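You operate a simulated robot arm through the tools that you are given. There is no shell and no other tool.

You are at the controls of a simulated two-armed robot. One attempt, no reset.

## Task
Wipe up the spill on the island top with the blue cloth there and put it back.

The check looks at the end state, three seconds after you hand in, the way a careful person would. Anything else that was tipped, shoved, dropped, spilled or broken makes it a failure. Flat cloth is picked up by pressing the open fingertips on it (5 to 10 N) and closing them slowly along it; thin cloth reads only 2 to 8 mm in the jaws.

## Robot
Two 7-joint arms with two-finger parallel grippers on one trunk, on a base that moves. Base frame: it is fixed to the floor where the robot stands at the start and does not move with it; the origin is under the middle of the robot, x ahead of it, y to its left, z up; the surface under the hand at the start is at about z = 0.91. Lengths are in m, angles in rad, forces in N, time in s.
The left shoulder is at the start at [0.02, 0.113, 1.247], the right one opposite. With the tool pointing down near the work surface each hand reaches from about 0.24 to 0.6 m from the robot's upright axis, wherever it stands, measured 20 degrees to its own side. Payload 1.57 kg a hand.
Tool frame (each hand has its own): the origin (TCP) lies between the finger pads and is the grasp point; the fingertips stand 0.03 m ahead of it; z points along the fingers, y is the line along which they close. The gripper opens to 0.08 m. The fingers are 0.017 m wide and 0.012 m thick; the gripper's body (0.04 by 0.082 m) begins 0.08 m behind the TCP.
Orientation is told as [roll, pitch, yaw] about the base's x, y, z axes, in that order, counted from this pose: with the fingers straight down and closing along the base's y, the tool's x points along the base's -x, its y along +y and its z along -z.

## Interface
- The arms move only by the tool play_rows. It takes "left_commands", "right_commands" or both (then of equal length, played together; a hand with none holds still); each is a list of rows, each a list of 7 numbers: the shift along the tool's x, y, z in m, then the turn, a rotation vector about the tool's x, y, z in rad, then the closure in counts, from 0 (fully open) to 255 (shut). In form: [[x, y, z, rx, ry, rz, gripper], ...]. A call has 1 to 20 rows; each row is the pose to reach, as a shift and turn from the pose commanded when the call began, along the tool's axes at that moment. A row lasts 0.2 s, in which the tool goes at most 0.05 m and 0.15 rad; a call with a longer step from one row to the next is refused whole, and so is a gripper value outside its range. Where a pose cannot be reached the arm comes as near as it can. A force on the tool above 40 N (or 10 N above the force at the start of the call, whichever is more), or a blocked arm, ends the call early, and 0.2 s more pass. Each finger travels about 0.045 m/s and halts on what it meets, pressing with about 30 N; the grip force reading is that of the motor and also rises with nothing between the fingers. The clock runs only during rows and for 0.2 s after the last one: add rows that repeat a pose to give the fingers time. The reply holds the time, the measured pose of the TCP, the force on the tool along the base axes, the opening and the grip force, in the units named above and with some noise, with the torque about the TCP (base axes, N m) and any sound that the robot's microphone picked up, and new pictures: "show" is both (left out), scene, wrist or none (wrist: the cameras of the hands that moved).
- Cameras (640 x 400 px; columns grow to the right, rows downward): "scene" is now at [0.0958, 0.0193, 1.3722]; the picture's right is [0.21, -0.98, 0.00], its down [-0.54, -0.12, -0.84] and it looks along [0.82, 0.18, -0.55] (base axes); focal length 254 px, centre (320, 200). "left" rides on the left gripper at [0.072, 0.007, -0.122] in its tool frame; the picture's right is [-0.09, 1.00, 0.00], its down [-0.84, -0.08, -0.54] and it looks along [-0.54, -0.05, 0.84] (tool axes); focal length 238 px, centre (320, 200). "right" rides on the right gripper at [0.072, -0.007, -0.122] in its tool frame; the picture's right is [0.09, 1.00, 0.00], its down [-0.84, 0.08, -0.54] and it looks along [-0.54, 0.05, 0.84] (tool axes); focal length 238 px, centre (320, 200). There is no depth. A picture from a camera that has moved, and an enlarged one, comes with that camera's place and axes in the base frame and with its lens.
- lift_body(by): moves the trunk up (or, below 0, down) by that many m; the arms and the scene camera ride with it, the base frame stays. It gives what a move gives, with no picture.
- drive_base(legs): drives the robot by 1 to 6 legs, each [ahead, left, turn to the left] in m, m and rad, along the robot's own axes; the way and the turn of a leg run together, so that a leg with both is an arc; at most 1.5 m and 3.142 rad a leg. The arms and the cameras ride along, it lands a little off, and it stops where it bumps. It gives what a move gives, and a new picture of the scene camera.
- aim_head(pan, tilt): turns the head with the scene camera to pan (to the left, within 1.396 rad either way) and tilt (down, from -0.506 to 1.204), counted from straight ahead of the robot. It gives what a move gives, and a new picture of the scene camera.
- close_up(camera, box): a new picture of the part [left, top, right, bottom] of that camera's present view, enlarged. No time passes.
- hand_in(): hands the job in; it is judged then, once.

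Nothing tells you exact positions but the pictures and the camera data. Unless the task says otherwise, let go and move clear before handing in.

The tools are called after "Call:" as a command line: name --argument value ..., lists and objects as JSON in quotes. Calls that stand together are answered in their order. play_rows: Moves the arms, as the interface text tells. Its arguments: {"type":"object","properties":{"left_commands":{"type":"array","items":{"type":"array","items":{"type":"number"}}},"right_commands":{"type":"array","items":{"type":"array","items":{"type":"number"}}},"show":{"type":"string","enum":["both","scene","wrist","none"]}},"required":[]} The other tools are called the same way: lift_body (by) moves the trunk up or down; drive_base (legs) drives the base; aim_head (pan, tilt) turns the head that bears the scene camera; close_up (camera, box) takes an enlarged picture of a part of a camera's view; hand_in () hands the job in.

At the start:

```text
time_s: 0.0
left_tcp_pos: [0.4207, 0.3457, 1.2472]
left_orientation: [0.0, 0.001, 0.0]
left_force: [-0.4, 0.8, 0.6]
left_torque: [-0.04, -0.01, 0.0]
left_opening: 0.0801
left_finger_force: 0.0
right_tcp_pos: [0.3979, -0.0412, 1.2106]
right_orientation: [0.0, 0.0, -0.001]
right_force: [0.4, -0.1, -0.5]
right_torque: [0.02, 0.02, 0.02]
right_opening: 0.08
right_finger_force: 0.1
trunk travel left (down, up): [-0.3, 0.27]
robot x, y, heading: [0.0028, -0.0005, -0.005]
head pan, tilt (commanded): [0.213, 0.581]
```

scene: 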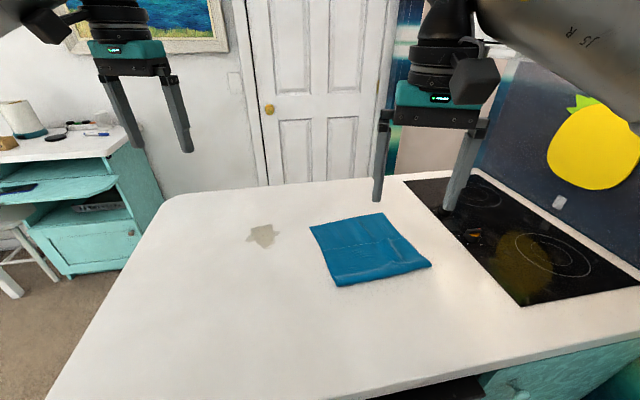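
right: 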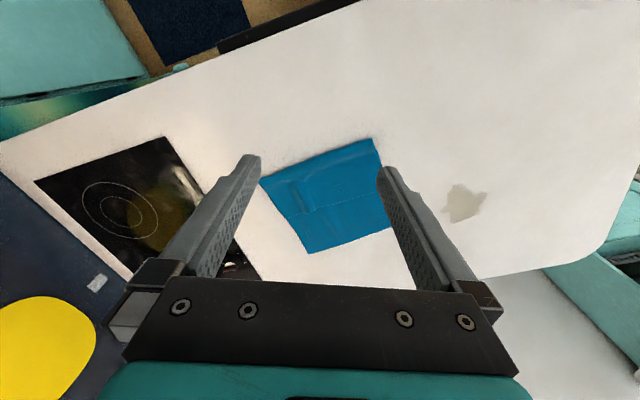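
left: 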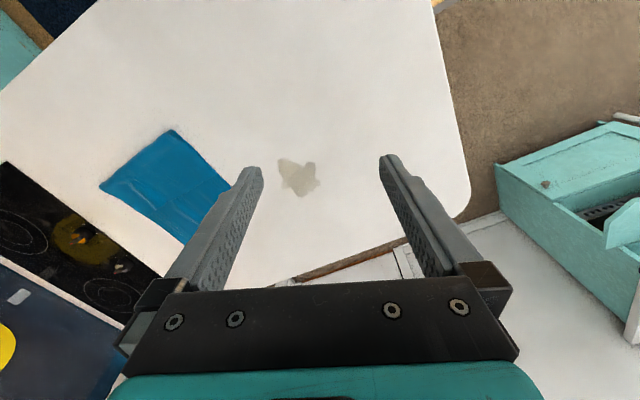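

I see the blue cloth at about x 0.46–0.75, y −0.15–0.17 and the grey spill at about (0.58, 0.29) on the island top, with a cooktop to the right. I'll look closer at the cloth, the spill and the near edge before I move.

Call:
close_up --camera "scene" --box '[220, 180, 460, 330]'

Call:
close_up --camera "right" --box '[220, 100, 540, 300]'

Call:
aim_head --pan 0.3 --tilt 1.15

```text
2.67 times, centred on (340, 255) of scene
camera zoom: at [0.0958, 0.0193, 1.3722], right [0.21, -0.98, 0.0], down [-0.54, -0.12, -0.84], along [0.82, 0.18, -0.55], focal length 679 px, centre (267, 53)
```

zoom: 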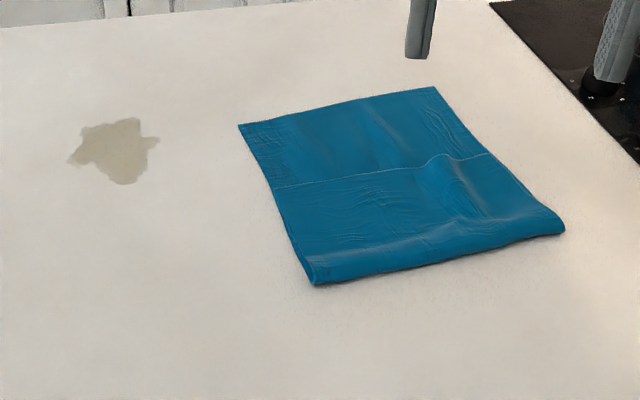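

```text
2.00 times, centred on (380, 200) of right
camera zoom: at [0.327, -0.048, 1.3345], right [-0.09, 1.0, 0.0], down [0.84, 0.08, 0.54], along [0.54, 0.05, -0.84], focal length 477 px, centre (200, 200)
```

zoom: 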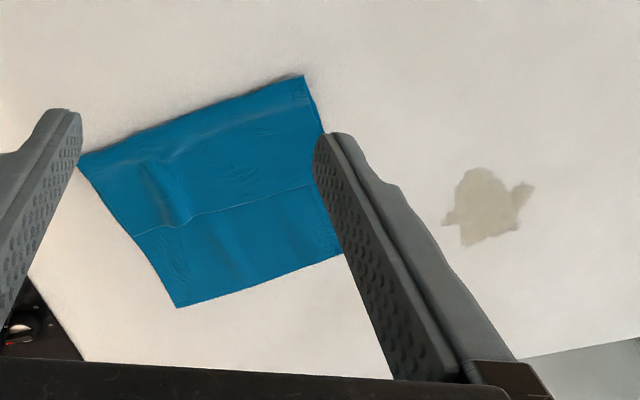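

```text
time_s: 1.0
left_tcp_pos: [0.42, 0.3455, 1.2476]
left_orientation: [-0.001, -0.001, 0.002]
left_force: [0.1, -0.3, -0.4]
left_torque: [0.01, -0.01, -0.01]
left_opening: 0.0799
left_finger_force: 0.2
right_tcp_pos: [0.3989, -0.0413, 1.212]
right_orientation: [0.001, 0.001, 0.0]
right_force: [-0.9, -0.8, -0.1]
right_torque: [0.0, -0.01, -0.02]
right_opening: 0.0801
right_finger_force: 0.2
trunk travel left (down, up): [-0.3, 0.27]
robot x, y, heading: [-0.0001, -0.001, -0.003]
head pan, tilt (commanded): [0.3, 1.15]
camera scene: at [0.0659, 0.018, 1.3287], right [0.3, -0.96, 0.0], down [-0.87, -0.27, -0.41], along [0.39, 0.12, -0.91], focal length 254 px, centre (320, 200)
```

scene: 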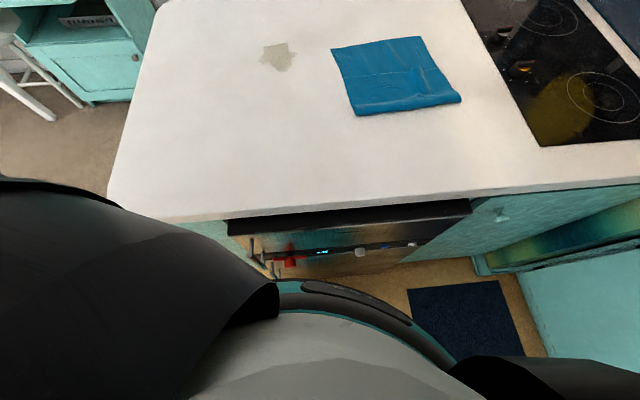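

The cloth looks folded toward its near edge, and the spill is just past comfortable reach of the left hand, about 0.65 m from the axis. I'll check the gap between the base and the island front, and take a closer look at the cloth.

Call:
close_up --camera "scene" --box '[200, 180, 520, 380]'

Call:
close_up --camera "scene" --box '[240, 20, 480, 170]'

```text
2.00 times, centred on (360, 280) of scene
camera zoom: at [0.0659, 0.018, 1.3287], right [0.3, -0.96, 0.0], down [-0.87, -0.27, -0.41], along [0.39, 0.12, -0.91], focal length 509 px, centre (240, 40)
```

zoom: 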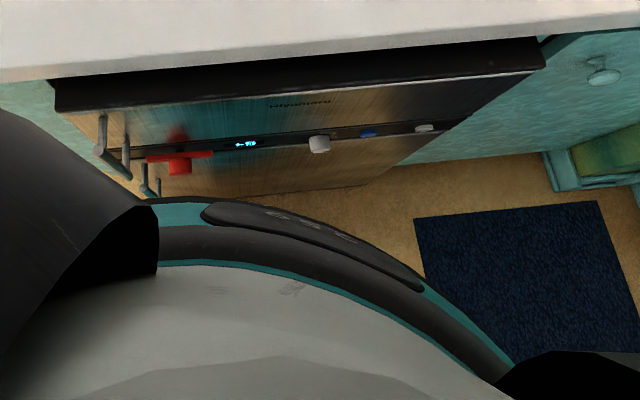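

```text
2.67 times, centred on (360, 95) of scene
camera zoom: at [0.0659, 0.018, 1.3287], right [0.3, -0.96, 0.0], down [-0.87, -0.27, -0.41], along [0.39, 0.12, -0.91], focal length 679 px, centre (213, 480)
```

zoom: 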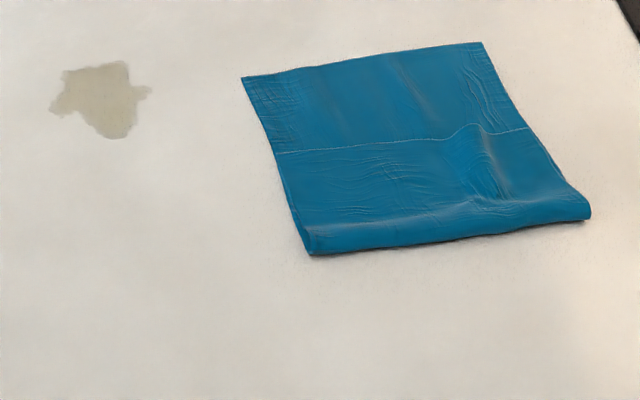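

The cloth's near edge is a fold, so its far half is a single layer, and the base front is only a few cm from the island, so I'll stay put. I'll move the right hand aside and bring the left hand above the far-left part of the cloth to test reach.

Call:
aim_head --pan 0.2 --tilt 0.75

Call:
play_rows --left_commands '[[-0.02, -0.026, 0.022, 0, 0, 0, 0], [-0.04, -0.052, 0.044, 0, 0, 0, 0], [-0.06, -0.078, 0.066, 0, 0, 0, 0], [-0.08, -0.104, 0.088, 0, 0, 0, 0], [-0.1, -0.13, 0.11, 0, 0, 0, 0], [-0.12, -0.156, 0.132, 0, 0, 0, 0], [-0.14, -0.182, 0.154, 0, 0, 0, 0], [-0.16, -0.208, 0.176, 0, 0, 0, 0], [-0.18, -0.234, 0.198, 0, 0, 0, 0], [-0.18, -0.234, 0.198, 0, 0, 0, 0]]' --right_commands '[[0, -0.03, 0, 0, 0, 0, 0], [0, -0.06, 0, 0, 0, 0, 0], [0, -0.09, 0, 0, 0, 0, 0], [0, -0.12, 0, 0, 0, 0, 0], [0, -0.15, 0, 0, 0, 0, 0], [0, -0.18, 0, 0, 0, 0, 0], [0, -0.21, 0, 0, 0, 0, 0], [0, -0.22, 0, 0, 0, 0, 0], [0, -0.22, 0, 0, 0, 0, 0], [0, -0.22, 0, 0, 0, 0, 0]]' --show "both"

```text
time_s: 1.9
left_tcp_pos: [0.4211, 0.3453, 1.2481]
left_orientation: [0.001, -0.001, 0.002]
left_force: [0.2, 0.6, -0.4]
left_torque: [0.02, -0.01, -0.04]
left_opening: 0.08
left_finger_force: 0.0
right_tcp_pos: [0.3981, -0.0404, 1.2107]
right_orientation: [-0.001, 0.001, -0.001]
right_force: [-0.1, -0.3, 0.7]
right_torque: [-0.01, -0.02, 0.02]
right_opening: 0.0799
right_finger_force: 0.1
trunk travel left (down, up): [-0.3, 0.27]
robot x, y, heading: [-0.0024, 0.0002, -0.004]
head pan, tilt (commanded): [0.201, 0.75]
camera scene: at [0.0901, 0.0169, 1.3575], right [0.2, -0.98, 0.0], down [-0.67, -0.14, -0.73], along [0.72, 0.15, -0.68], focal length 254 px, centre (320, 200)
```

scene: 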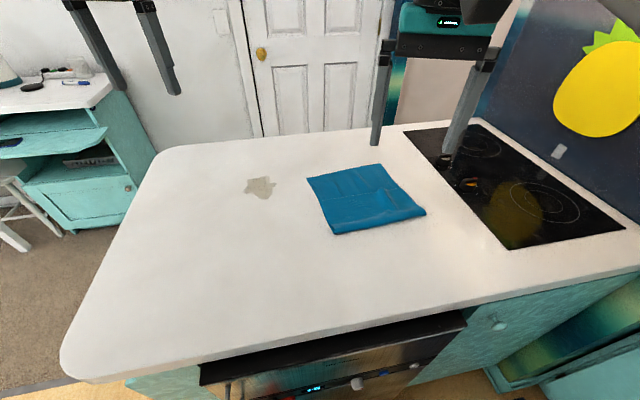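

```text
time_s: 4.0
left_tcp_pos: [0.5797, 0.1181, 1.0491]
left_orientation: [0.0, 0.001, 0.0]
left_force: [0.3, 0.0, 0.5]
left_torque: [-0.02, 0.0, 0.0]
left_opening: 0.0799
left_finger_force: 0.1
left hand out of reach, approached as far as the arm can: row 9, 10
right_tcp_pos: [0.3996, -0.2595, 1.2119]
right_orientation: [0.001, 0.0, 0.001]
right_force: [-0.3, 0.0, -0.3]
right_torque: [0.01, 0.02, -0.02]
right_opening: 0.0801
right_finger_force: 0.1
trunk travel left (down, up): [-0.3, 0.27]
robot x, y, heading: [0.0042, 0.0008, 0.002]
head pan, tilt (commanded): [0.201, 0.75]
camera scene: at [0.0901, 0.0171, 1.3575], right [0.2, -0.98, 0.0], down [-0.67, -0.14, -0.73], along [0.72, 0.15, -0.68], focal length 254 px, centre (320, 200)
camera right: at [0.3276, -0.2677, 1.3347], right [-0.09, 1.0, 0.0], down [0.84, 0.08, 0.54], along [0.54, 0.05, -0.84], focal length 238 px, centre (320, 200)
camera left: at [0.5069, 0.1243, 1.1703], right [0.09, 1.0, 0.0], down [0.84, -0.08, 0.54], along [0.54, -0.05, -0.84], focal length 238 px, centre (320, 200)
```

scene: 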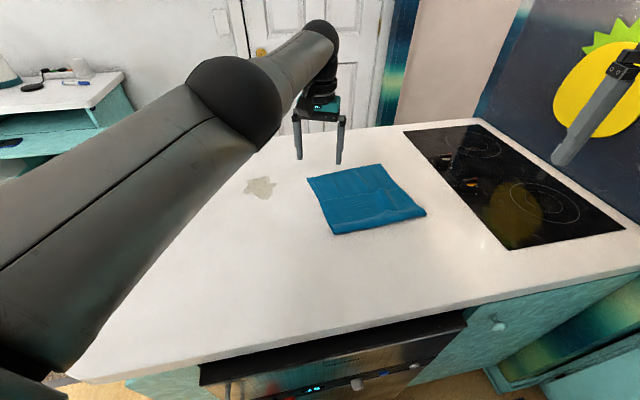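
right: 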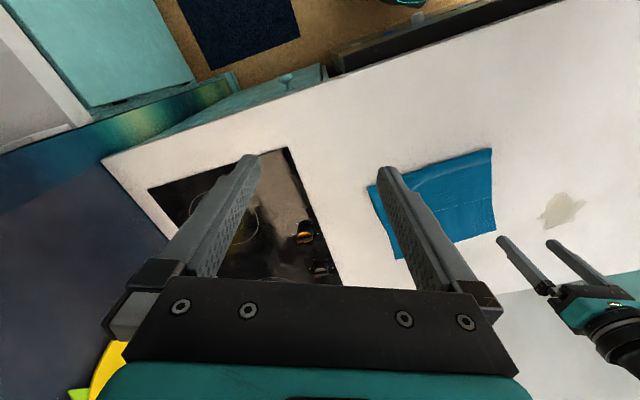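
left: 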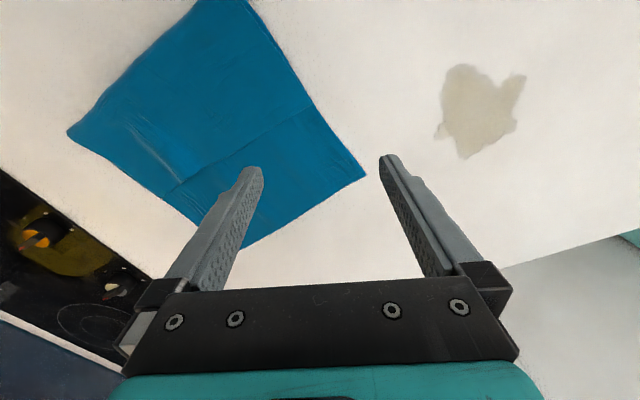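

The left hand pointing straight down stops at x≈0.58, so I need to tilt the fingers outward. I'll tilt by 0.4 rad and set the opening to about 5 cm, then check where it lands above the far-left, single-layer quarter of the cloth.

Call:
play_rows --left_commands '[[0, 0, 0, 0, -0.1, 0, 30], [0, 0, 0, 0, -0.2, 0, 60], [0, 0, 0, 0, -0.3, 0, 96], [0, 0, 0, 0, -0.4, 0, 96], [0, 0, 0, 0, -0.4, 0, 96], [0, 0, 0, 0, -0.4, 0, 96]]' --show "both"

```text
time_s: 5.5
left_tcp_pos: [0.657, 0.1066, 1.0494]
left_orientation: [-0.001, -0.4, 0.0]
left_force: [-0.3, 0.6, -0.1]
left_torque: [-0.02, -0.02, 0.01]
left_opening: 0.0498
left_finger_force: 0.0
left hand out of reach, approached as far as the arm can: row 1, 2, 3, 4, 5, 6
right_tcp_pos: [0.3985, -0.26, 1.2116]
right_orientation: [0.0, 0.0, 0.001]
right_force: [-0.5, -0.6, 1.4]
right_torque: [0.01, -0.04, -0.02]
right_opening: 0.08
right_finger_force: 0.0
trunk travel left (down, up): [-0.3, 0.27]
robot x, y, heading: [0.0003, -0.0017, -0.001]
head pan, tilt (commanded): [0.201, 0.75]
camera scene: at [0.0902, 0.0168, 1.3575], right [0.2, -0.98, 0.0], down [-0.67, -0.14, -0.73], along [0.72, 0.15, -0.68], focal length 254 px, centre (320, 200)
camera left: at [0.5438, 0.1127, 1.1338], right [0.08, 1.0, 0.04], down [0.56, -0.08, 0.82], along [0.82, -0.05, -0.56], focal length 238 px, centre (320, 200)
```

scene: 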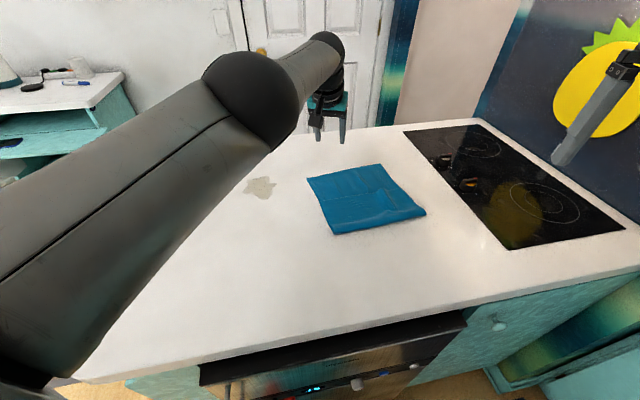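
left: 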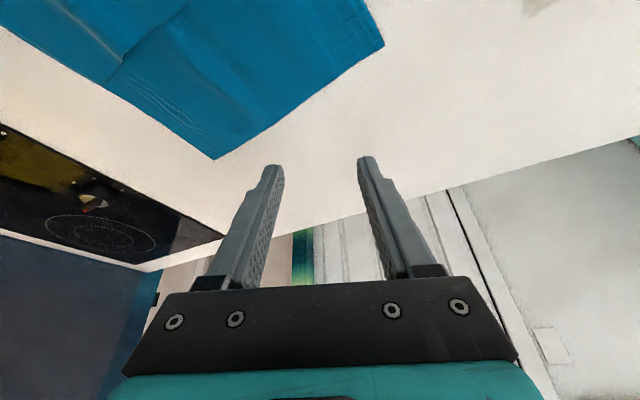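

The tilted hand ended at x≈0.657, further out than commanded, so the arm is near full stretch. I'll pull back a little and see how the commanded pose relates to the measured one.

Call:
play_rows --left_commands '[[0.0138, 0, -0.0058, 0, 0, 0, 96], [0.0276, 0, -0.0117, 0, 0, 0, 96], [0.0276, 0, -0.0117, 0, 0, 0, 96]]' --show "none"

```text
time_s: 6.2
left_tcp_pos: [0.6589, 0.1069, 1.0492]
left_orientation: [0.0, -0.399, 0.0]
left_force: [0.3, 0.6, 0.1]
left_torque: [0.01, 0.0, 0.01]
left_opening: 0.0497
left_finger_force: 0.1
left hand out of reach, approached as far as the arm can: row 1, 2, 3
right_tcp_pos: [0.3998, -0.259, 1.2108]
right_orientation: [-0.001, 0.001, 0.0]
right_force: [0.1, -0.4, -0.5]
right_torque: [-0.02, -0.04, 0.0]
right_opening: 0.0799
right_finger_force: 0.0
trunk travel left (down, up): [-0.3, 0.27]
robot x, y, heading: [0.0025, 0.0008, -0.002]
head pan, tilt (commanded): [0.201, 0.75]
```

It still reports out of reach, so I'll pull back further until the arm follows.

Call:
play_rows --left_commands '[[0.0276, 0, -0.0117, 0, 0, 0, 96], [0.0553, 0, -0.0233, 0, 0, 0, 96], [0.0829, 0, -0.035, 0, 0, 0, 96], [0.0829, 0, -0.035, 0, 0, 0, 96]]' --show "none"

```text
time_s: 7.2
left_tcp_pos: [0.6553, 0.0939, 1.0473]
left_orientation: [0.001, -0.399, 0.0]
left_force: [0.9, 1.0, 0.9]
left_torque: [0.01, -0.02, -0.02]
left_opening: 0.0497
left_finger_force: 0.0
left hand out of reach, approached as far as the arm can: row 1, 2, 3, 4
right_tcp_pos: [0.3988, -0.2608, 1.2116]
right_orientation: [0.001, 0.0, 0.0]
right_force: [-0.5, 0.4, -1.3]
right_torque: [0.0, 0.0, 0.03]
right_opening: 0.0802
right_finger_force: 0.0
trunk travel left (down, up): [-0.3, 0.27]
robot x, y, heading: [-0.0, 0.0024, 0.002]
head pan, tilt (commanded): [0.201, 0.75]
```

The arm seems stuck with a straight elbow. I'll bring the hand up, left and back with the tilt removed to free it.

Call:
play_rows --left_commands '[[0.002, 0.025, -0.025, 0, 0.1, 0, 96], [0.004, 0.05, -0.05, 0, 0.2, 0, 96], [0.006, 0.075, -0.08, 0, 0.3, 0, 96], [0.0072, 0.1, -0.1116, 0, 0.4, 0, 96], [0.0072, 0.1, -0.1116, 0, 0.4, 0, 96]]' --show "scene"

```text
time_s: 8.4
left_tcp_pos: [0.5674, 0.203, 1.1431]
left_orientation: [-0.001, 0.0, -0.001]
left_force: [-0.5, 0.5, 0.2]
left_torque: [-0.01, 0.01, -0.01]
left_opening: 0.0501
left_finger_force: 0.1
left hand out of reach, approached as far as the arm can: row 1, 2, 3, 4, 5
right_tcp_pos: [0.3999, -0.2618, 1.2106]
right_orientation: [0.003, 0.0, 0.0]
right_force: [-0.3, 0.6, 0.5]
right_torque: [0.04, 0.02, 0.0]
right_opening: 0.0799
right_finger_force: 0.1
trunk travel left (down, up): [-0.3, 0.27]
robot x, y, heading: [0.0017, -0.0017, 0.004]
head pan, tilt (commanded): [0.201, 0.75]
camera scene: at [0.0901, 0.0151, 1.3576], right [0.2, -0.98, 0.0], down [-0.67, -0.13, -0.73], along [0.72, 0.15, -0.68], focal length 254 px, centre (320, 200)
```

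scene: 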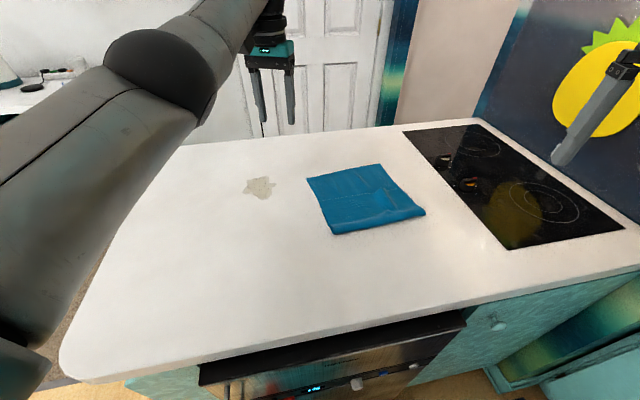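

Call:
play_rows --left_commands '[[0.03, 0.0, 0, 0, 0, 0, 96], [0.06, 0.0, 0, 0, 0, 0, 96], [0.09, 0.0, 0, 0, 0, 0, 96], [0.12, 0.0, 0, 0, 0, 0, 96], [0.12, 0.0, 0, 0, 0, 0, 96]]' --show "none"

```text
time_s: 9.7
left_tcp_pos: [0.4475, 0.2047, 1.1424]
left_orientation: [0.0, 0.001, -0.001]
left_force: [0.5, 0.6, -0.2]
left_torque: [-0.01, 0.04, 0.01]
left_opening: 0.0498
left_finger_force: 0.2
right_tcp_pos: [0.3991, -0.2604, 1.2116]
right_orientation: [0.001, 0.002, 0.0]
right_force: [-0.8, 0.4, -0.6]
right_torque: [0.03, -0.02, 0.01]
right_opening: 0.0799
right_finger_force: 0.1
trunk travel left (down, up): [-0.3, 0.27]
robot x, y, heading: [-0.001, -0.001, -0.003]
head pan, tilt (commanded): [0.201, 0.75]
```

The arm follows again; the tilted pose was the problem, not the elbow. Turning the base right would bring the left shoulder closer to the island so the hand can point straight down, so I'll look to the right first for obstacles.

Call:
aim_head --pan -1.1 --tilt 0.6

Call:
aim_head --pan -1.39 --tilt 1.1

Call:
aim_head --pan 1.2 --tilt 0.7

```text
time_s: 11.1
left_tcp_pos: [0.4483, 0.2046, 1.1429]
left_orientation: [-0.001, 0.001, 0.0]
left_force: [1.1, -0.8, -1.1]
left_torque: [0.0, 0.01, 0.01]
left_opening: 0.0499
left_finger_force: 0.1
right_tcp_pos: [0.3997, -0.2605, 1.2115]
right_orientation: [0.001, 0.0, 0.0]
right_force: [0.0, -0.3, -0.3]
right_torque: [0.03, 0.03, 0.0]
right_opening: 0.0799
right_finger_force: 0.1
trunk travel left (down, up): [-0.3, 0.27]
robot x, y, heading: [-0.0011, -0.0011, 0.0]
head pan, tilt (commanded): [-1.1, 0.6]
camera scene: at [0.0491, -0.0783, 1.3704], right [-0.89, -0.45, 0.0], down [-0.26, 0.5, -0.83], along [0.38, -0.73, -0.56], focal length 254 px, centre (320, 200)
```

scene: 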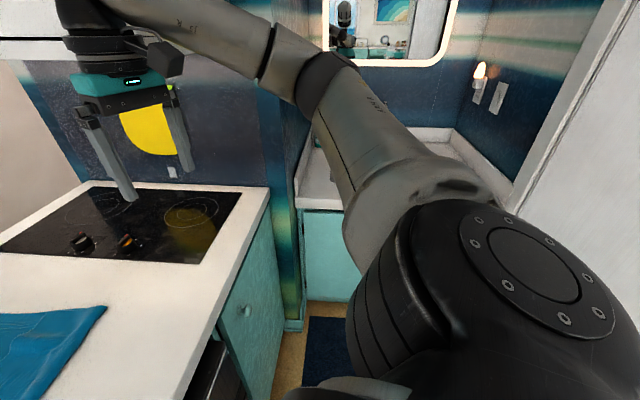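

```text
time_s: 12.1
left_tcp_pos: [0.4478, 0.2038, 1.1422]
left_orientation: [-0.001, 0.002, 0.001]
left_force: [-0.8, -0.2, 0.6]
left_torque: [0.0, 0.01, 0.01]
left_opening: 0.0499
left_finger_force: 0.1
right_tcp_pos: [0.3996, -0.2598, 1.2117]
right_orientation: [0.001, -0.001, 0.0]
right_force: [0.4, -1.1, 0.0]
right_torque: [0.03, -0.02, 0.01]
right_opening: 0.0799
right_finger_force: 0.0
trunk travel left (down, up): [-0.3, 0.27]
robot x, y, heading: [-0.0013, 0.0018, -0.0]
head pan, tilt (commanded): [-1.389, 1.1]
camera scene: at [0.0204, -0.0617, 1.3318], right [-0.98, -0.18, 0.0], down [-0.16, 0.88, -0.45], along [0.08, -0.45, -0.89], focal length 254 px, centre (320, 200)
```

scene: 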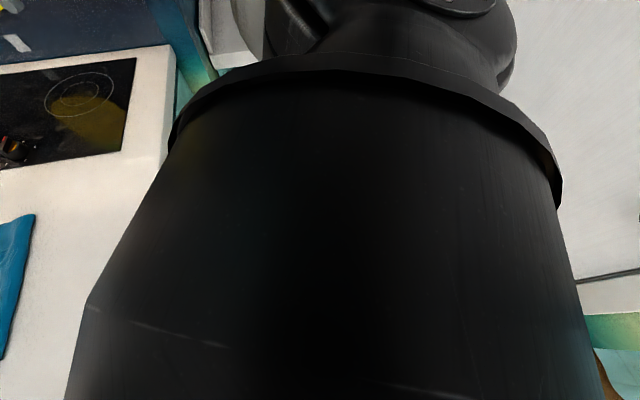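

```text
time_s: 14.4
left_tcp_pos: [0.4475, 0.2047, 1.1423]
left_orientation: [-0.002, -0.001, 0.002]
left_force: [-0.8, -0.1, 0.0]
left_torque: [0.01, 0.0, 0.0]
left_opening: 0.0498
left_finger_force: 0.2
right_tcp_pos: [0.3998, -0.2604, 1.2112]
right_orientation: [0.0, 0.0, 0.0]
right_force: [0.8, 0.7, 0.0]
right_torque: [0.01, -0.03, -0.02]
right_opening: 0.0798
right_finger_force: 0.1
trunk travel left (down, up): [-0.3, 0.27]
robot x, y, heading: [-0.0008, -0.0004, 0.003]
head pan, tilt (commanded): [1.201, 0.7]
camera scene: at [0.0397, 0.0796, 1.3618], right [0.93, -0.36, 0.0], down [-0.23, -0.6, -0.76], along [0.28, 0.71, -0.64], focal length 254 px, centre (320, 200)
```

scene: 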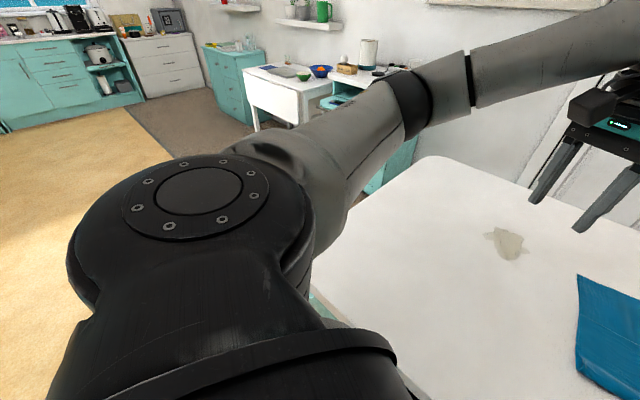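

There is enough room behind and to the right for the right elbow, and nothing tall stands over the island. I'll turn the base right by 0.7 rad in place, which brings the left shoulder nearer both cloth and spill.

Call:
drive_base --legs '[[0, 0, -0.7]]'

Call:
aim_head --pan 0.95 --tilt 0.7

```text
time_s: 16.7
left_tcp_pos: [0.4743, -0.1341, 1.1426]
left_orientation: [0.001, 0.001, -0.702]
left_force: [-0.9, 0.0, 0.4]
left_torque: [0.01, -0.02, 0.02]
left_opening: 0.0501
left_finger_force: 0.1
right_tcp_pos: [0.1357, -0.4563, 1.2116]
right_orientation: [-0.001, 0.0, -0.704]
right_force: [-0.2, -1.0, 0.4]
right_torque: [-0.01, -0.01, 0.01]
right_opening: 0.0802
right_finger_force: 0.1
trunk travel left (down, up): [-0.3, 0.27]
robot x, y, heading: [0.001, -0.002, -0.699]
head pan, tilt (commanded): [1.201, 0.7]
camera scene: at [0.0811, 0.0343, 1.3618], right [0.48, -0.88, 0.0], down [-0.57, -0.31, -0.77], along [0.67, 0.36, -0.64], focal length 254 px, centre (320, 200)
```

scene: 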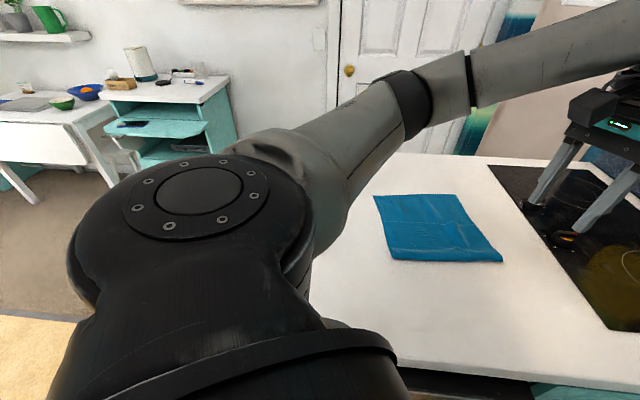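

```text
time_s: 17.4
left_tcp_pos: [0.4736, -0.1338, 1.1419]
left_orientation: [0.001, 0.0, -0.704]
left_force: [0.3, -0.2, 0.5]
left_torque: [0.02, 0.01, 0.0]
left_opening: 0.05
left_finger_force: 0.0
right_tcp_pos: [0.1352, -0.4568, 1.2113]
right_orientation: [-0.001, 0.0, -0.703]
right_force: [0.8, 0.4, -0.2]
right_torque: [-0.03, -0.01, 0.01]
right_opening: 0.0797
right_finger_force: 0.1
trunk travel left (down, up): [-0.3, 0.27]
robot x, y, heading: [0.0012, 0.001, -0.705]
head pan, tilt (commanded): [0.949, 0.7]
camera scene: at [0.0889, 0.0147, 1.3618], right [0.24, -0.97, 0.0], down [-0.62, -0.16, -0.76], along [0.74, 0.19, -0.64], focal length 254 px, centre (320, 200)
```

scene: 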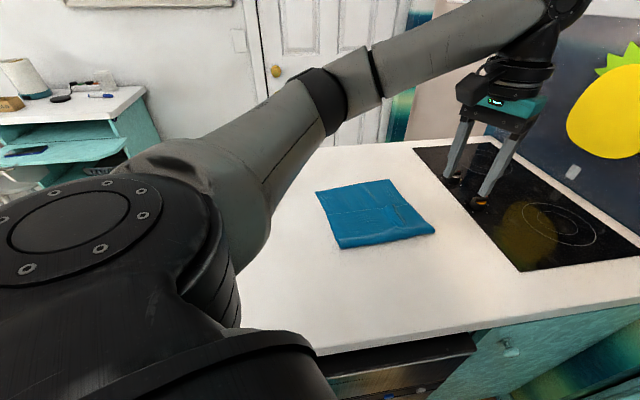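

The left shoulder is now much closer. I'll move the left hand over the far-left quarter of the cloth at about (0.61, 0.105), turning the wrist so the fingers close along base y.

Call:
play_rows --left_commands '[[0.0062, 0.0339, 0.0177, 0, 0, -0.088, 96], [0.0124, 0.0678, 0.0355, 0, 0, -0.176, 96], [0.0186, 0.1018, 0.0532, 0, 0, -0.264, 96], [0.0248, 0.1357, 0.071, 0, 0, -0.352, 96], [0.0309, 0.1696, 0.0887, 0, 0, -0.44, 96], [0.0371, 0.2035, 0.1065, 0, 0, -0.528, 96], [0.0433, 0.2375, 0.1242, 0, 0, -0.616, 96], [0.0495, 0.2714, 0.142, 0, 0, -0.704, 96], [0.0495, 0.2714, 0.142, 0, 0, -0.704, 96]]' --show "both"

```text
time_s: 19.4
left_tcp_pos: [0.6098, 0.1038, 1.0]
left_orientation: [0.0, -0.001, 0.001]
left_force: [0.2, -0.5, 0.2]
left_torque: [0.0, 0.04, 0.01]
left_opening: 0.0497
left_finger_force: 0.0
right_tcp_pos: [0.1367, -0.4576, 1.2119]
right_orientation: [-0.001, 0.001, -0.704]
right_force: [-0.1, -0.3, 0.0]
right_torque: [-0.01, 0.01, -0.02]
right_opening: 0.0801
right_finger_force: 0.2
trunk travel left (down, up): [-0.3, 0.27]
robot x, y, heading: [-0.0019, -0.0023, -0.7]
head pan, tilt (commanded): [0.949, 0.7]
camera scene: at [0.0888, 0.0144, 1.3618], right [0.24, -0.97, 0.0], down [-0.62, -0.16, -0.77], along [0.74, 0.19, -0.64], focal length 254 px, centre (320, 200)
camera left: at [0.5386, 0.11, 1.1223], right [0.09, 1.0, 0.0], down [0.84, -0.08, 0.54], along [0.54, -0.05, -0.84], focal length 238 px, centre (320, 200)
```

scene: 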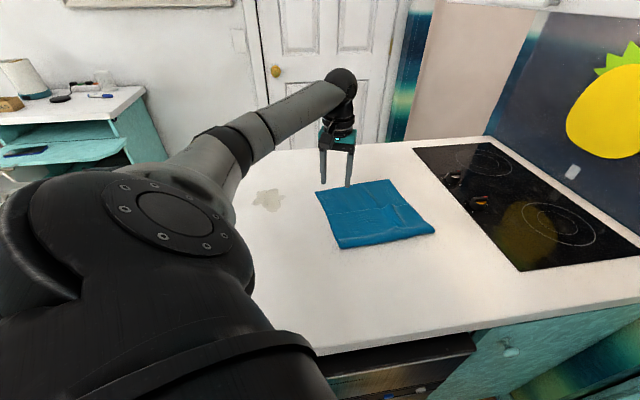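
left: 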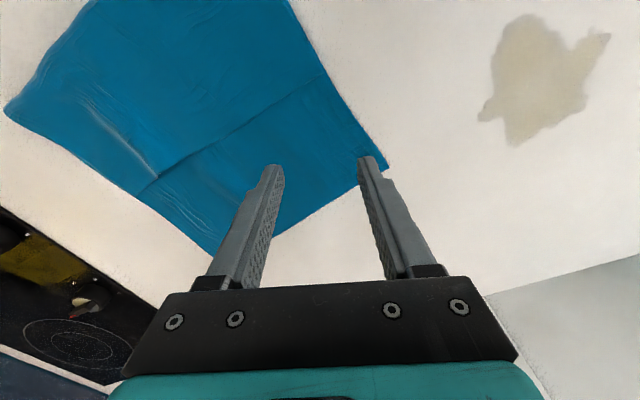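

The left hand reaches here pointing straight down, and both fingertips will land on the single-layer part of the cloth. I'll descend close to the surface and then press gently in small steps.

Call:
play_rows --left_commands '[[0, 0, 0.02, 0, 0, 0, 96], [0, 0, 0.04, 0, 0, 0, 96], [0, 0, 0.052, 0, 0, 0, 96], [0, 0, 0.052, 0, 0, 0, 96]]' --show "wrist"

```text
time_s: 20.4
left_tcp_pos: [0.612, 0.1041, 0.9487]
left_orientation: [-0.002, -0.001, -0.002]
left_force: [-0.3, -0.9, 0.0]
left_torque: [0.0, 0.01, -0.01]
left_opening: 0.0499
left_finger_force: 0.1
right_tcp_pos: [0.136, -0.4555, 1.2108]
right_orientation: [0.0, 0.0, -0.703]
right_force: [-0.5, 0.3, 0.0]
right_torque: [0.02, -0.03, 0.01]
right_opening: 0.0799
right_finger_force: 0.0
trunk travel left (down, up): [-0.3, 0.27]
robot x, y, heading: [-0.001, 0.0021, -0.704]
head pan, tilt (commanded): [0.949, 0.7]
camera left: at [0.5389, 0.1101, 1.07], right [0.09, 1.0, 0.0], down [0.84, -0.08, 0.54], along [0.54, -0.05, -0.84], focal length 238 px, centre (320, 200)
```

left: 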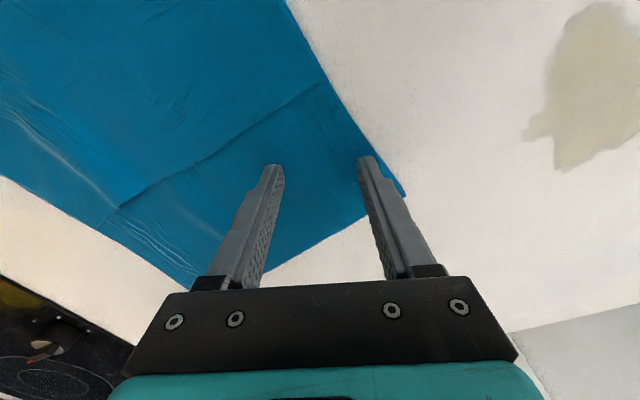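

Call:
play_rows --left_commands '[[0, 0, 0.003, 0, 0, 0, 96], [0, 0, 0.006, 0, 0, 0, 96]]' --show "none"

Call:
play_rows --left_commands '[[0, 0, 0.002, 0, 0, 0, 96], [0, 0, 0.002, 0, 0, 0, 96]]' --show "none"

```text
time_s: 21.0
left_tcp_pos: [0.611, 0.1052, 0.942]
left_orientation: [0.0, -0.001, 0.001]
left_force: [-0.2, -0.4, -0.4]
left_torque: [0.0, 0.01, -0.01]
left_opening: 0.0499
left_finger_force: 0.1
right_tcp_pos: [0.1364, -0.4573, 1.2112]
right_orientation: [-0.001, 0.0, -0.703]
right_force: [-0.4, -0.2, 0.0]
right_torque: [-0.02, 0.0, 0.02]
right_opening: 0.0798
right_finger_force: 0.0
trunk travel left (down, up): [-0.3, 0.27]
robot x, y, heading: [-0.0012, 0.0032, -0.704]
head pan, tilt (commanded): [0.949, 0.7]
```

```text
time_s: 21.6
left_tcp_pos: [0.6112, 0.1044, 0.9416]
left_orientation: [0.0, -0.002, 0.003]
left_force: [-0.3, 0.7, 7.3]
left_torque: [0.22, 0.0, -0.03]
left_opening: 0.0497
left_finger_force: 0.2
right_tcp_pos: [0.1357, -0.4572, 1.211]
right_orientation: [-0.001, 0.001, -0.704]
right_force: [-0.5, -0.1, 0.4]
right_torque: [0.01, -0.01, 0.0]
right_opening: 0.0801
right_finger_force: 0.0
trunk travel left (down, up): [-0.3, 0.27]
robot x, y, heading: [0.0002, -0.0019, -0.706]
head pan, tilt (commanded): [0.949, 0.7]
```

Contact at 7 N, but the torque says mostly the +y finger bears. I'll press slightly more with a tiny roll to load both fingers.

Call:
play_rows --left_commands '[[0, 0, 0.0005, -0.02, 0, 0, 96], [0, 0, 0.0005, -0.02, 0, 0, 96]]' --show "none"

```text
time_s: 22.2
left_tcp_pos: [0.6117, 0.1046, 0.9419]
left_orientation: [0.017, -0.004, 0.001]
left_force: [0.7, 0.2, 14.3]
left_torque: [-0.47, -0.03, 0.06]
left_opening: 0.0499
left_finger_force: 0.1
right_tcp_pos: [0.1342, -0.4563, 1.2112]
right_orientation: [-0.001, 0.0, -0.705]
right_force: [-0.4, -0.2, -1.1]
right_torque: [-0.01, 0.02, -0.01]
right_opening: 0.08
right_finger_force: 0.0
trunk travel left (down, up): [-0.3, 0.27]
robot x, y, heading: [0.0, -0.0023, -0.704]
head pan, tilt (commanded): [0.949, 0.7]
```

Call:
play_rows --left_commands '[[0, 0, -0.0008, 0.013, 0, 0, 96], [0, 0, -0.0008, 0.013, 0, 0, 96]]' --show "none"

```text
time_s: 22.8
left_tcp_pos: [0.6111, 0.1055, 0.9418]
left_orientation: [0.007, 0.0, 0.0]
left_force: [2.5, -0.7, 12.9]
left_torque: [-0.27, -0.07, 0.04]
left_opening: 0.05
left_finger_force: 0.5
right_tcp_pos: [0.1357, -0.4571, 1.2133]
right_orientation: [0.001, -0.001, -0.704]
right_force: [-0.2, -0.7, -0.5]
right_torque: [0.0, 0.02, 0.0]
right_opening: 0.08
right_finger_force: 0.1
trunk travel left (down, up): [-0.3, 0.27]
robot x, y, heading: [0.0009, 0.0005, -0.7]
head pan, tilt (commanded): [0.949, 0.7]
```

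Call:
play_rows --left_commands '[[0, 0, -0.0012, 0.004, 0, 0, 96], [0, 0, -0.0012, 0.004, 0, 0, 96]]' --show "none"

```text
time_s: 23.4
left_tcp_pos: [0.6106, 0.1048, 0.9405]
left_orientation: [0.004, 0.0, 0.001]
left_force: [1.4, -0.5, 4.9]
left_torque: [-0.03, -0.03, 0.0]
left_opening: 0.0501
left_finger_force: 0.2
right_tcp_pos: [0.1366, -0.4572, 1.2124]
right_orientation: [0.0, 0.001, -0.704]
right_force: [0.1, -0.1, -0.9]
right_torque: [0.0, 0.03, -0.02]
right_opening: 0.0799
right_finger_force: 0.0
trunk travel left (down, up): [-0.3, 0.27]
robot x, y, heading: [0.0031, 0.0004, -0.701]
head pan, tilt (commanded): [0.949, 0.7]
```

Balanced at 5 N. I'll add half a millimetre and close the fingers slowly along the cloth.

Call:
play_rows --left_commands '[[0, 0, 0.0006, 0, 0, 0, 96], [0, 0, 0.0006, 0, 0, 0, 106], [0, 0, 0.0006, 0, 0, 0, 116], [0, 0, 0.0006, 0, 0, 0, 126], [0, 0, 0.0006, 0, 0, 0, 136], [0, 0, 0.0006, 0, 0, 0, 146], [0, 0, 0.0006, 0, 0, 0, 156], [0, 0, 0.0006, 0, 0, 0, 166], [0, 0, 0.0006, 0, 0, 0, 176]]' --show "both"

```text
time_s: 25.4
left_tcp_pos: [0.6097, 0.1039, 0.9419]
left_orientation: [0.001, 0.001, 0.001]
left_force: [-1.3, -0.2, 4.7]
left_torque: [0.05, -0.01, 0.0]
left_opening: 0.0239
left_finger_force: 0.1
right_tcp_pos: [0.1368, -0.4569, 1.212]
right_orientation: [-0.002, 0.001, -0.704]
right_force: [1.1, -0.4, 0.7]
right_torque: [-0.01, 0.0, -0.02]
right_opening: 0.0802
right_finger_force: 0.2
trunk travel left (down, up): [-0.3, 0.27]
robot x, y, heading: [0.0029, -0.0013, -0.7]
head pan, tilt (commanded): [0.949, 0.7]
camera scene: at [0.0885, 0.0145, 1.3618], right [0.24, -0.97, 0.0], down [-0.62, -0.16, -0.77], along [0.74, 0.19, -0.64], focal length 254 px, centre (320, 200)
camera left: at [0.5385, 0.1104, 1.0636], right [0.09, 1.0, 0.0], down [0.84, -0.08, 0.54], along [0.54, -0.05, -0.84], focal length 238 px, centre (320, 200)
```

scene: 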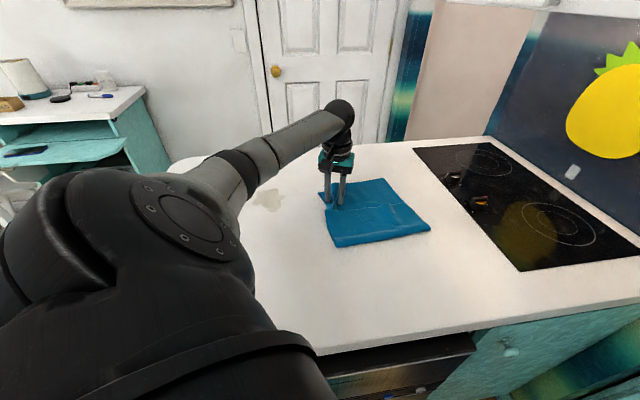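
left: 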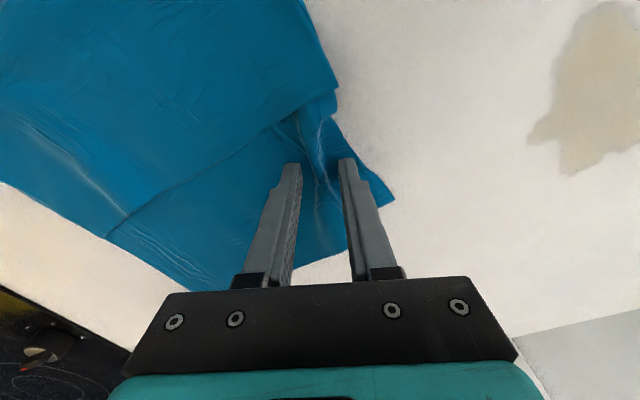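

A pleat is rising between the fingertips, so I'll keep closing until it is pinched.

Call:
play_rows --left_commands '[[0, 0, 0, 0, 0, 0, 186], [0, 0, 0, 0, 0, 0, 196], [0, 0, 0, 0, 0, 0, 206], [0, 0, 0, 0, 0, 0, 216], [0, 0, 0, 0, 0, 0, 226], [0, 0, 0, 0, 0, 0, 236], [0, 0, 0, 0, 0, 0, 246], [0, 0, 0, 0, 0, 0, 255], [0, 0, 0, 0, 0, 0, 255], [0, 0, 0, 0, 0, 0, 255]]' --show "wrist"

```text
time_s: 27.6
left_tcp_pos: [0.6109, 0.1052, 0.9426]
left_orientation: [0.003, 0.0, -0.002]
left_force: [0.1, -0.2, 4.5]
left_torque: [0.05, -0.01, -0.01]
left_opening: 0.0023
left_finger_force: 23.6
right_tcp_pos: [0.1365, -0.4567, 1.2109]
right_orientation: [0.001, 0.001, -0.703]
right_force: [0.5, -0.3, -0.8]
right_torque: [0.04, 0.02, 0.02]
right_opening: 0.0799
right_finger_force: 0.0
trunk travel left (down, up): [-0.3, 0.27]
robot x, y, heading: [-0.0015, -0.0009, -0.703]
head pan, tilt (commanded): [0.949, 0.7]
camera left: at [0.5385, 0.1106, 1.0636], right [0.09, 1.0, 0.0], down [0.84, -0.08, 0.54], along [0.54, -0.05, -0.84], focal length 238 px, centre (320, 200)
```

left: 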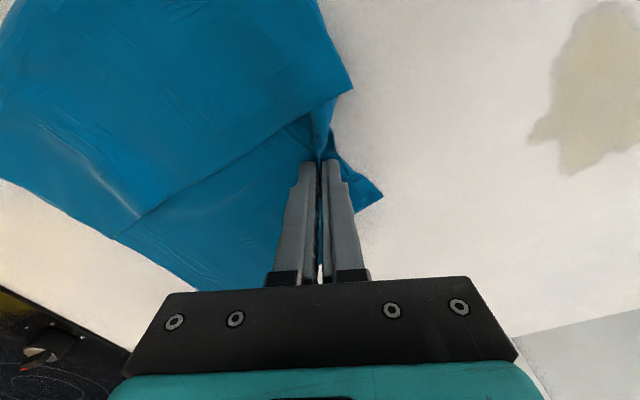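

The pleat is held (2.3 mm, 24 N). I'll ease up 2 mm and drag the cloth to the left toward the spill, checking partway.

Call:
play_rows --left_commands '[[0, 0, -0.002, 0, 0, 0, 255], [0.001, 0.015, -0.002, 0, 0, 0, 255], [0.003, 0.03, -0.002, 0, 0, 0, 255], [0.005, 0.045, -0.002, 0, 0, 0, 255], [0.007, 0.06, -0.002, 0, 0, 0, 255], [0.009, 0.075, -0.002, 0, 0, 0, 255], [0.01, 0.09, -0.002, 0, 0, 0, 255], [0.01, 0.09, -0.002, 0, 0, 0, 255]]' --show "both"

```text
time_s: 29.4
left_tcp_pos: [0.6008, 0.1935, 0.9441]
left_orientation: [0.003, 0.002, 0.001]
left_force: [0.7, -0.1, 0.3]
left_torque: [0.03, 0.05, -0.03]
left_opening: 0.0021
left_finger_force: 23.6
right_tcp_pos: [0.1363, -0.4558, 1.2113]
right_orientation: [0.0, 0.0, -0.703]
right_force: [-1.3, 0.7, 0.6]
right_torque: [-0.02, 0.0, 0.03]
right_opening: 0.0797
right_finger_force: 0.1
trunk travel left (down, up): [-0.3, 0.27]
robot x, y, heading: [-0.0024, 0.0018, -0.704]
head pan, tilt (commanded): [0.949, 0.7]
camera scene: at [0.0889, 0.0145, 1.3618], right [0.24, -0.97, 0.0], down [-0.62, -0.16, -0.76], along [0.74, 0.19, -0.64], focal length 254 px, centre (320, 200)
camera left: at [0.5289, 0.2011, 1.0661], right [0.09, 1.0, 0.0], down [0.84, -0.08, 0.54], along [0.54, -0.05, -0.84], focal length 238 px, centre (320, 200)
```

scene: 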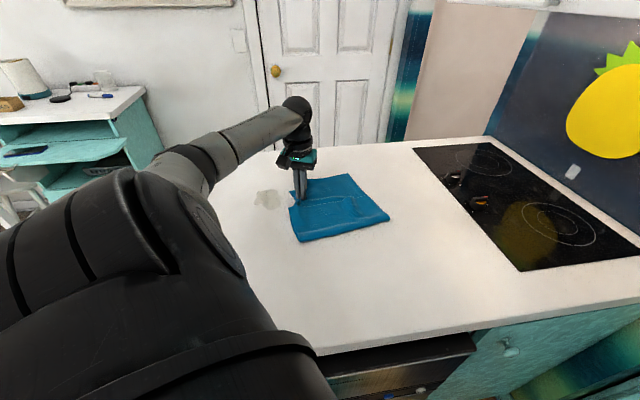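
left: 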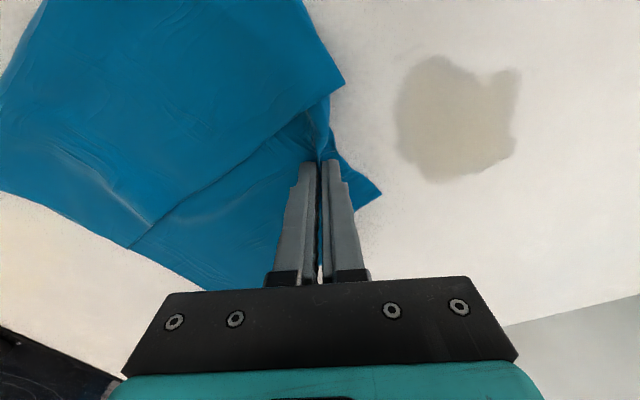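

The cloth is following as a flat sheet. I'll drag on across the whole spill with light contact.

Call:
play_rows --left_commands '[[0.002, 0.015, 0.001, 0, 0, 0, 255], [0.004, 0.03, 0.0015, 0, 0, 0, 255], [0.006, 0.045, 0.0015, 0, 0, 0, 255], [0.008, 0.06, 0.0015, 0, 0, 0, 255], [0.01, 0.075, 0.0015, 0, 0, 0, 255], [0.012, 0.09, 0.0015, 0, 0, 0, 255], [0.014, 0.105, 0.0015, 0, 0, 0, 255], [0.016, 0.12, 0.0015, 0, 0, 0, 255], [0.018, 0.135, 0.0015, 0, 0, 0, 255], [0.018, 0.15, 0.0015, 0, 0, 0, 255], [0.018, 0.15, 0.0015, 0, 0, 0, 255]]' --show "both"

```text
time_s: 31.8
left_tcp_pos: [0.5828, 0.346, 0.9426]
left_orientation: [0.003, 0.001, 0.0]
left_force: [-0.8, 0.9, 0.1]
left_torque: [0.0, -0.01, -0.01]
left_opening: 0.0021
left_finger_force: 24.0
right_tcp_pos: [0.1361, -0.4566, 1.2106]
right_orientation: [0.0, 0.001, -0.703]
right_force: [-0.2, -0.1, -0.5]
right_torque: [0.01, 0.02, 0.03]
right_opening: 0.0798
right_finger_force: 0.1
trunk travel left (down, up): [-0.3, 0.27]
robot x, y, heading: [-0.0016, 0.0014, -0.7]
head pan, tilt (commanded): [0.949, 0.7]
camera scene: at [0.0889, 0.0145, 1.3618], right [0.24, -0.97, 0.0], down [-0.62, -0.16, -0.77], along [0.74, 0.19, -0.64], focal length 254 px, centre (320, 200)
camera left: at [0.5097, 0.3505, 1.0645], right [0.09, 1.0, 0.0], down [0.84, -0.08, 0.54], along [0.54, -0.05, -0.84], focal length 238 px, centre (320, 200)
```

scene: 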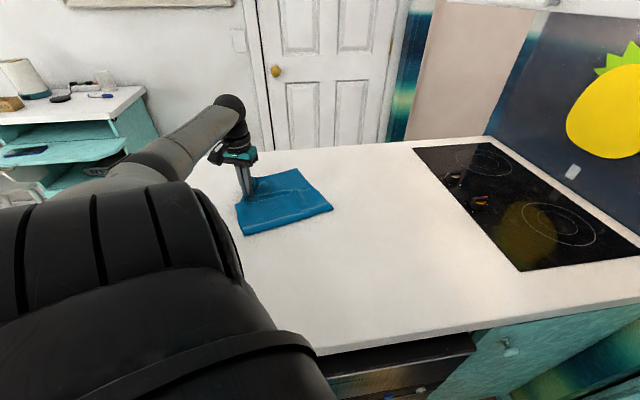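
left: 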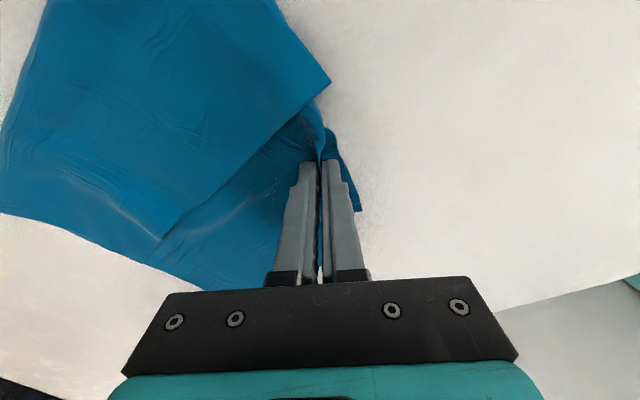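

The cloth now lies over the whole spill, still flat. I'll let go gently here and rise to look at how it lies.

Call:
play_rows --left_commands '[[0, 0, 0, 0, 0, 0, 230], [0, 0, 0, 0, 0, 0, 200], [0, 0, -0.002, 0, 0, 0, 170], [0, 0, -0.01, 0, 0, 0, 150], [0, 0, -0.03, 0, 0, 0, 150], [0, 0, -0.06, 0, 0, 0, 150], [0, 0, -0.1, 0, 0, 0, 150], [0, 0, -0.1, 0, 0, 0, 150]]' --show "both"

```text
time_s: 33.6
left_tcp_pos: [0.5826, 0.3449, 1.0436]
left_orientation: [0.002, 0.003, -0.001]
left_force: [-0.5, 0.6, -0.1]
left_torque: [0.0, 0.0, -0.01]
left_opening: 0.0331
left_finger_force: 0.0
right_tcp_pos: [0.1354, -0.4574, 1.2116]
right_orientation: [0.0, 0.0, -0.703]
right_force: [-0.4, -1.0, 0.5]
right_torque: [-0.03, 0.0, 0.0]
right_opening: 0.0798
right_finger_force: 0.0
trunk travel left (down, up): [-0.3, 0.27]
robot x, y, heading: [-0.001, -0.0001, -0.703]
head pan, tilt (commanded): [0.949, 0.7]
camera scene: at [0.089, 0.0148, 1.3618], right [0.24, -0.97, 0.0], down [-0.62, -0.16, -0.76], along [0.74, 0.19, -0.64], focal length 254 px, centre (320, 200)
camera left: at [0.5105, 0.3504, 1.1651], right [0.09, 1.0, 0.0], down [0.84, -0.08, 0.54], along [0.54, -0.05, -0.84], focal length 238 px, centre (320, 200)
```

scene: 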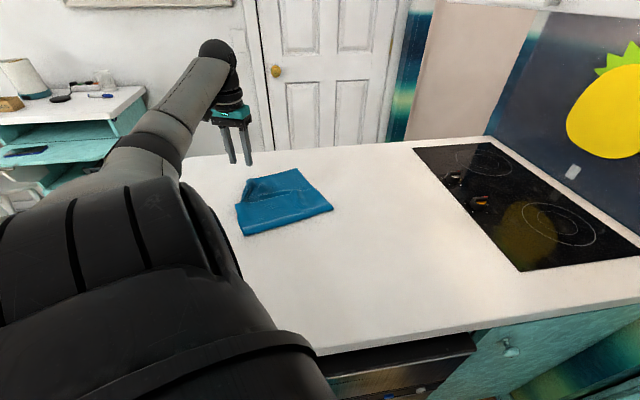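
left: 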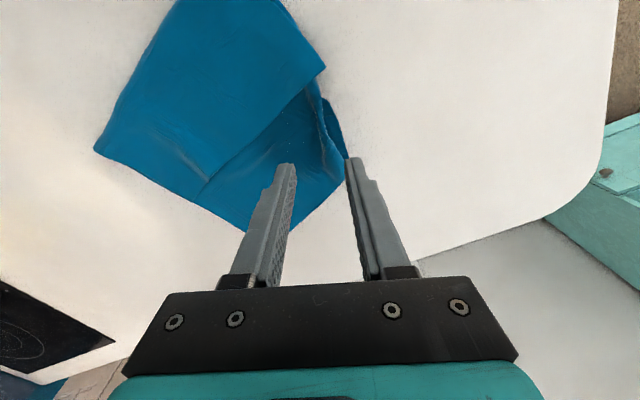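

The cloth is flat over the spill with only its far-left corner slightly rumpled. To bring it back without unfolding it, I'll pinch its near fold close to the right-hand corner, so I'll hover there with the jaws across the fold.

Call:
play_rows --left_commands '[[0.002, -0.031, 0.005, 0, 0, 0.108, 120], [0.004, -0.062, 0.01, 0, 0, 0.216, 96], [0.006, -0.094, 0.015, 0, 0, 0.324, 96], [0.009, -0.125, 0.02, 0, 0, 0.432, 96], [0.011, -0.156, 0.024, 0, 0, 0.54, 96], [0.014, -0.188, 0.029, 0, 0, 0.648, 96], [0.016, -0.219, 0.033, 0, 0, 0.754, 96], [0.016, -0.219, 0.033, 0, 0, 0.754, 96]]' --show "both"

```text
time_s: 35.4
left_tcp_pos: [0.568, 0.1258, 1.0076]
left_orientation: [0.002, 0.002, -0.755]
left_force: [0.1, 0.8, 0.3]
left_torque: [-0.02, 0.02, 0.02]
left_opening: 0.05
left_finger_force: 0.1
right_tcp_pos: [0.1368, -0.4572, 1.2124]
right_orientation: [-0.001, -0.001, -0.705]
right_force: [-0.7, 0.6, 0.1]
right_torque: [-0.01, 0.01, -0.01]
right_opening: 0.0798
right_finger_force: 0.1
trunk travel left (down, up): [-0.3, 0.27]
robot x, y, heading: [0.0011, -0.0006, -0.704]
head pan, tilt (commanded): [0.949, 0.7]
camera scene: at [0.0889, 0.0149, 1.3618], right [0.24, -0.97, 0.0], down [-0.62, -0.16, -0.76], along [0.74, 0.19, -0.64], focal length 254 px, centre (320, 200)
camera left: at [0.5192, 0.1784, 1.1306], right [0.75, 0.66, 0.0], down [0.56, -0.63, 0.54], along [0.36, -0.4, -0.84], focal length 238 px, centre (320, 200)
```

scene: 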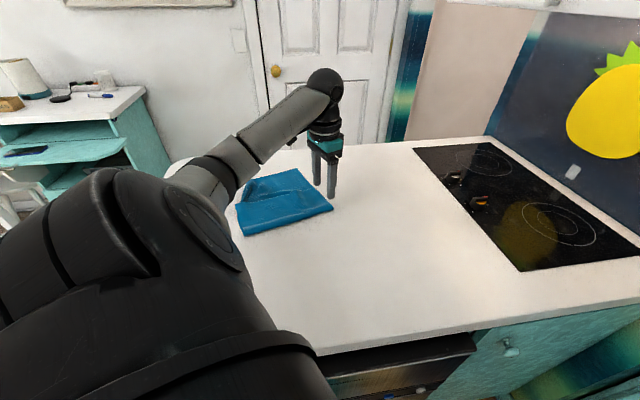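
left: 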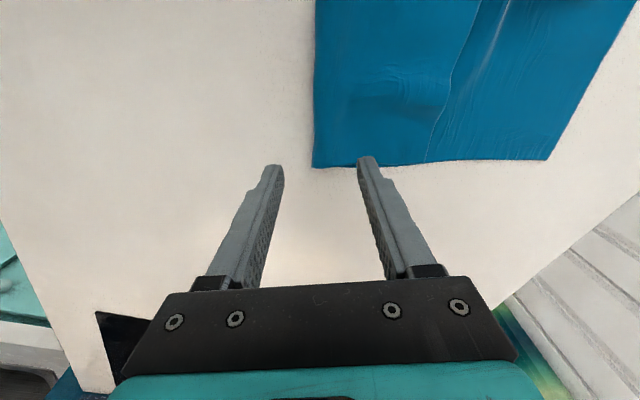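

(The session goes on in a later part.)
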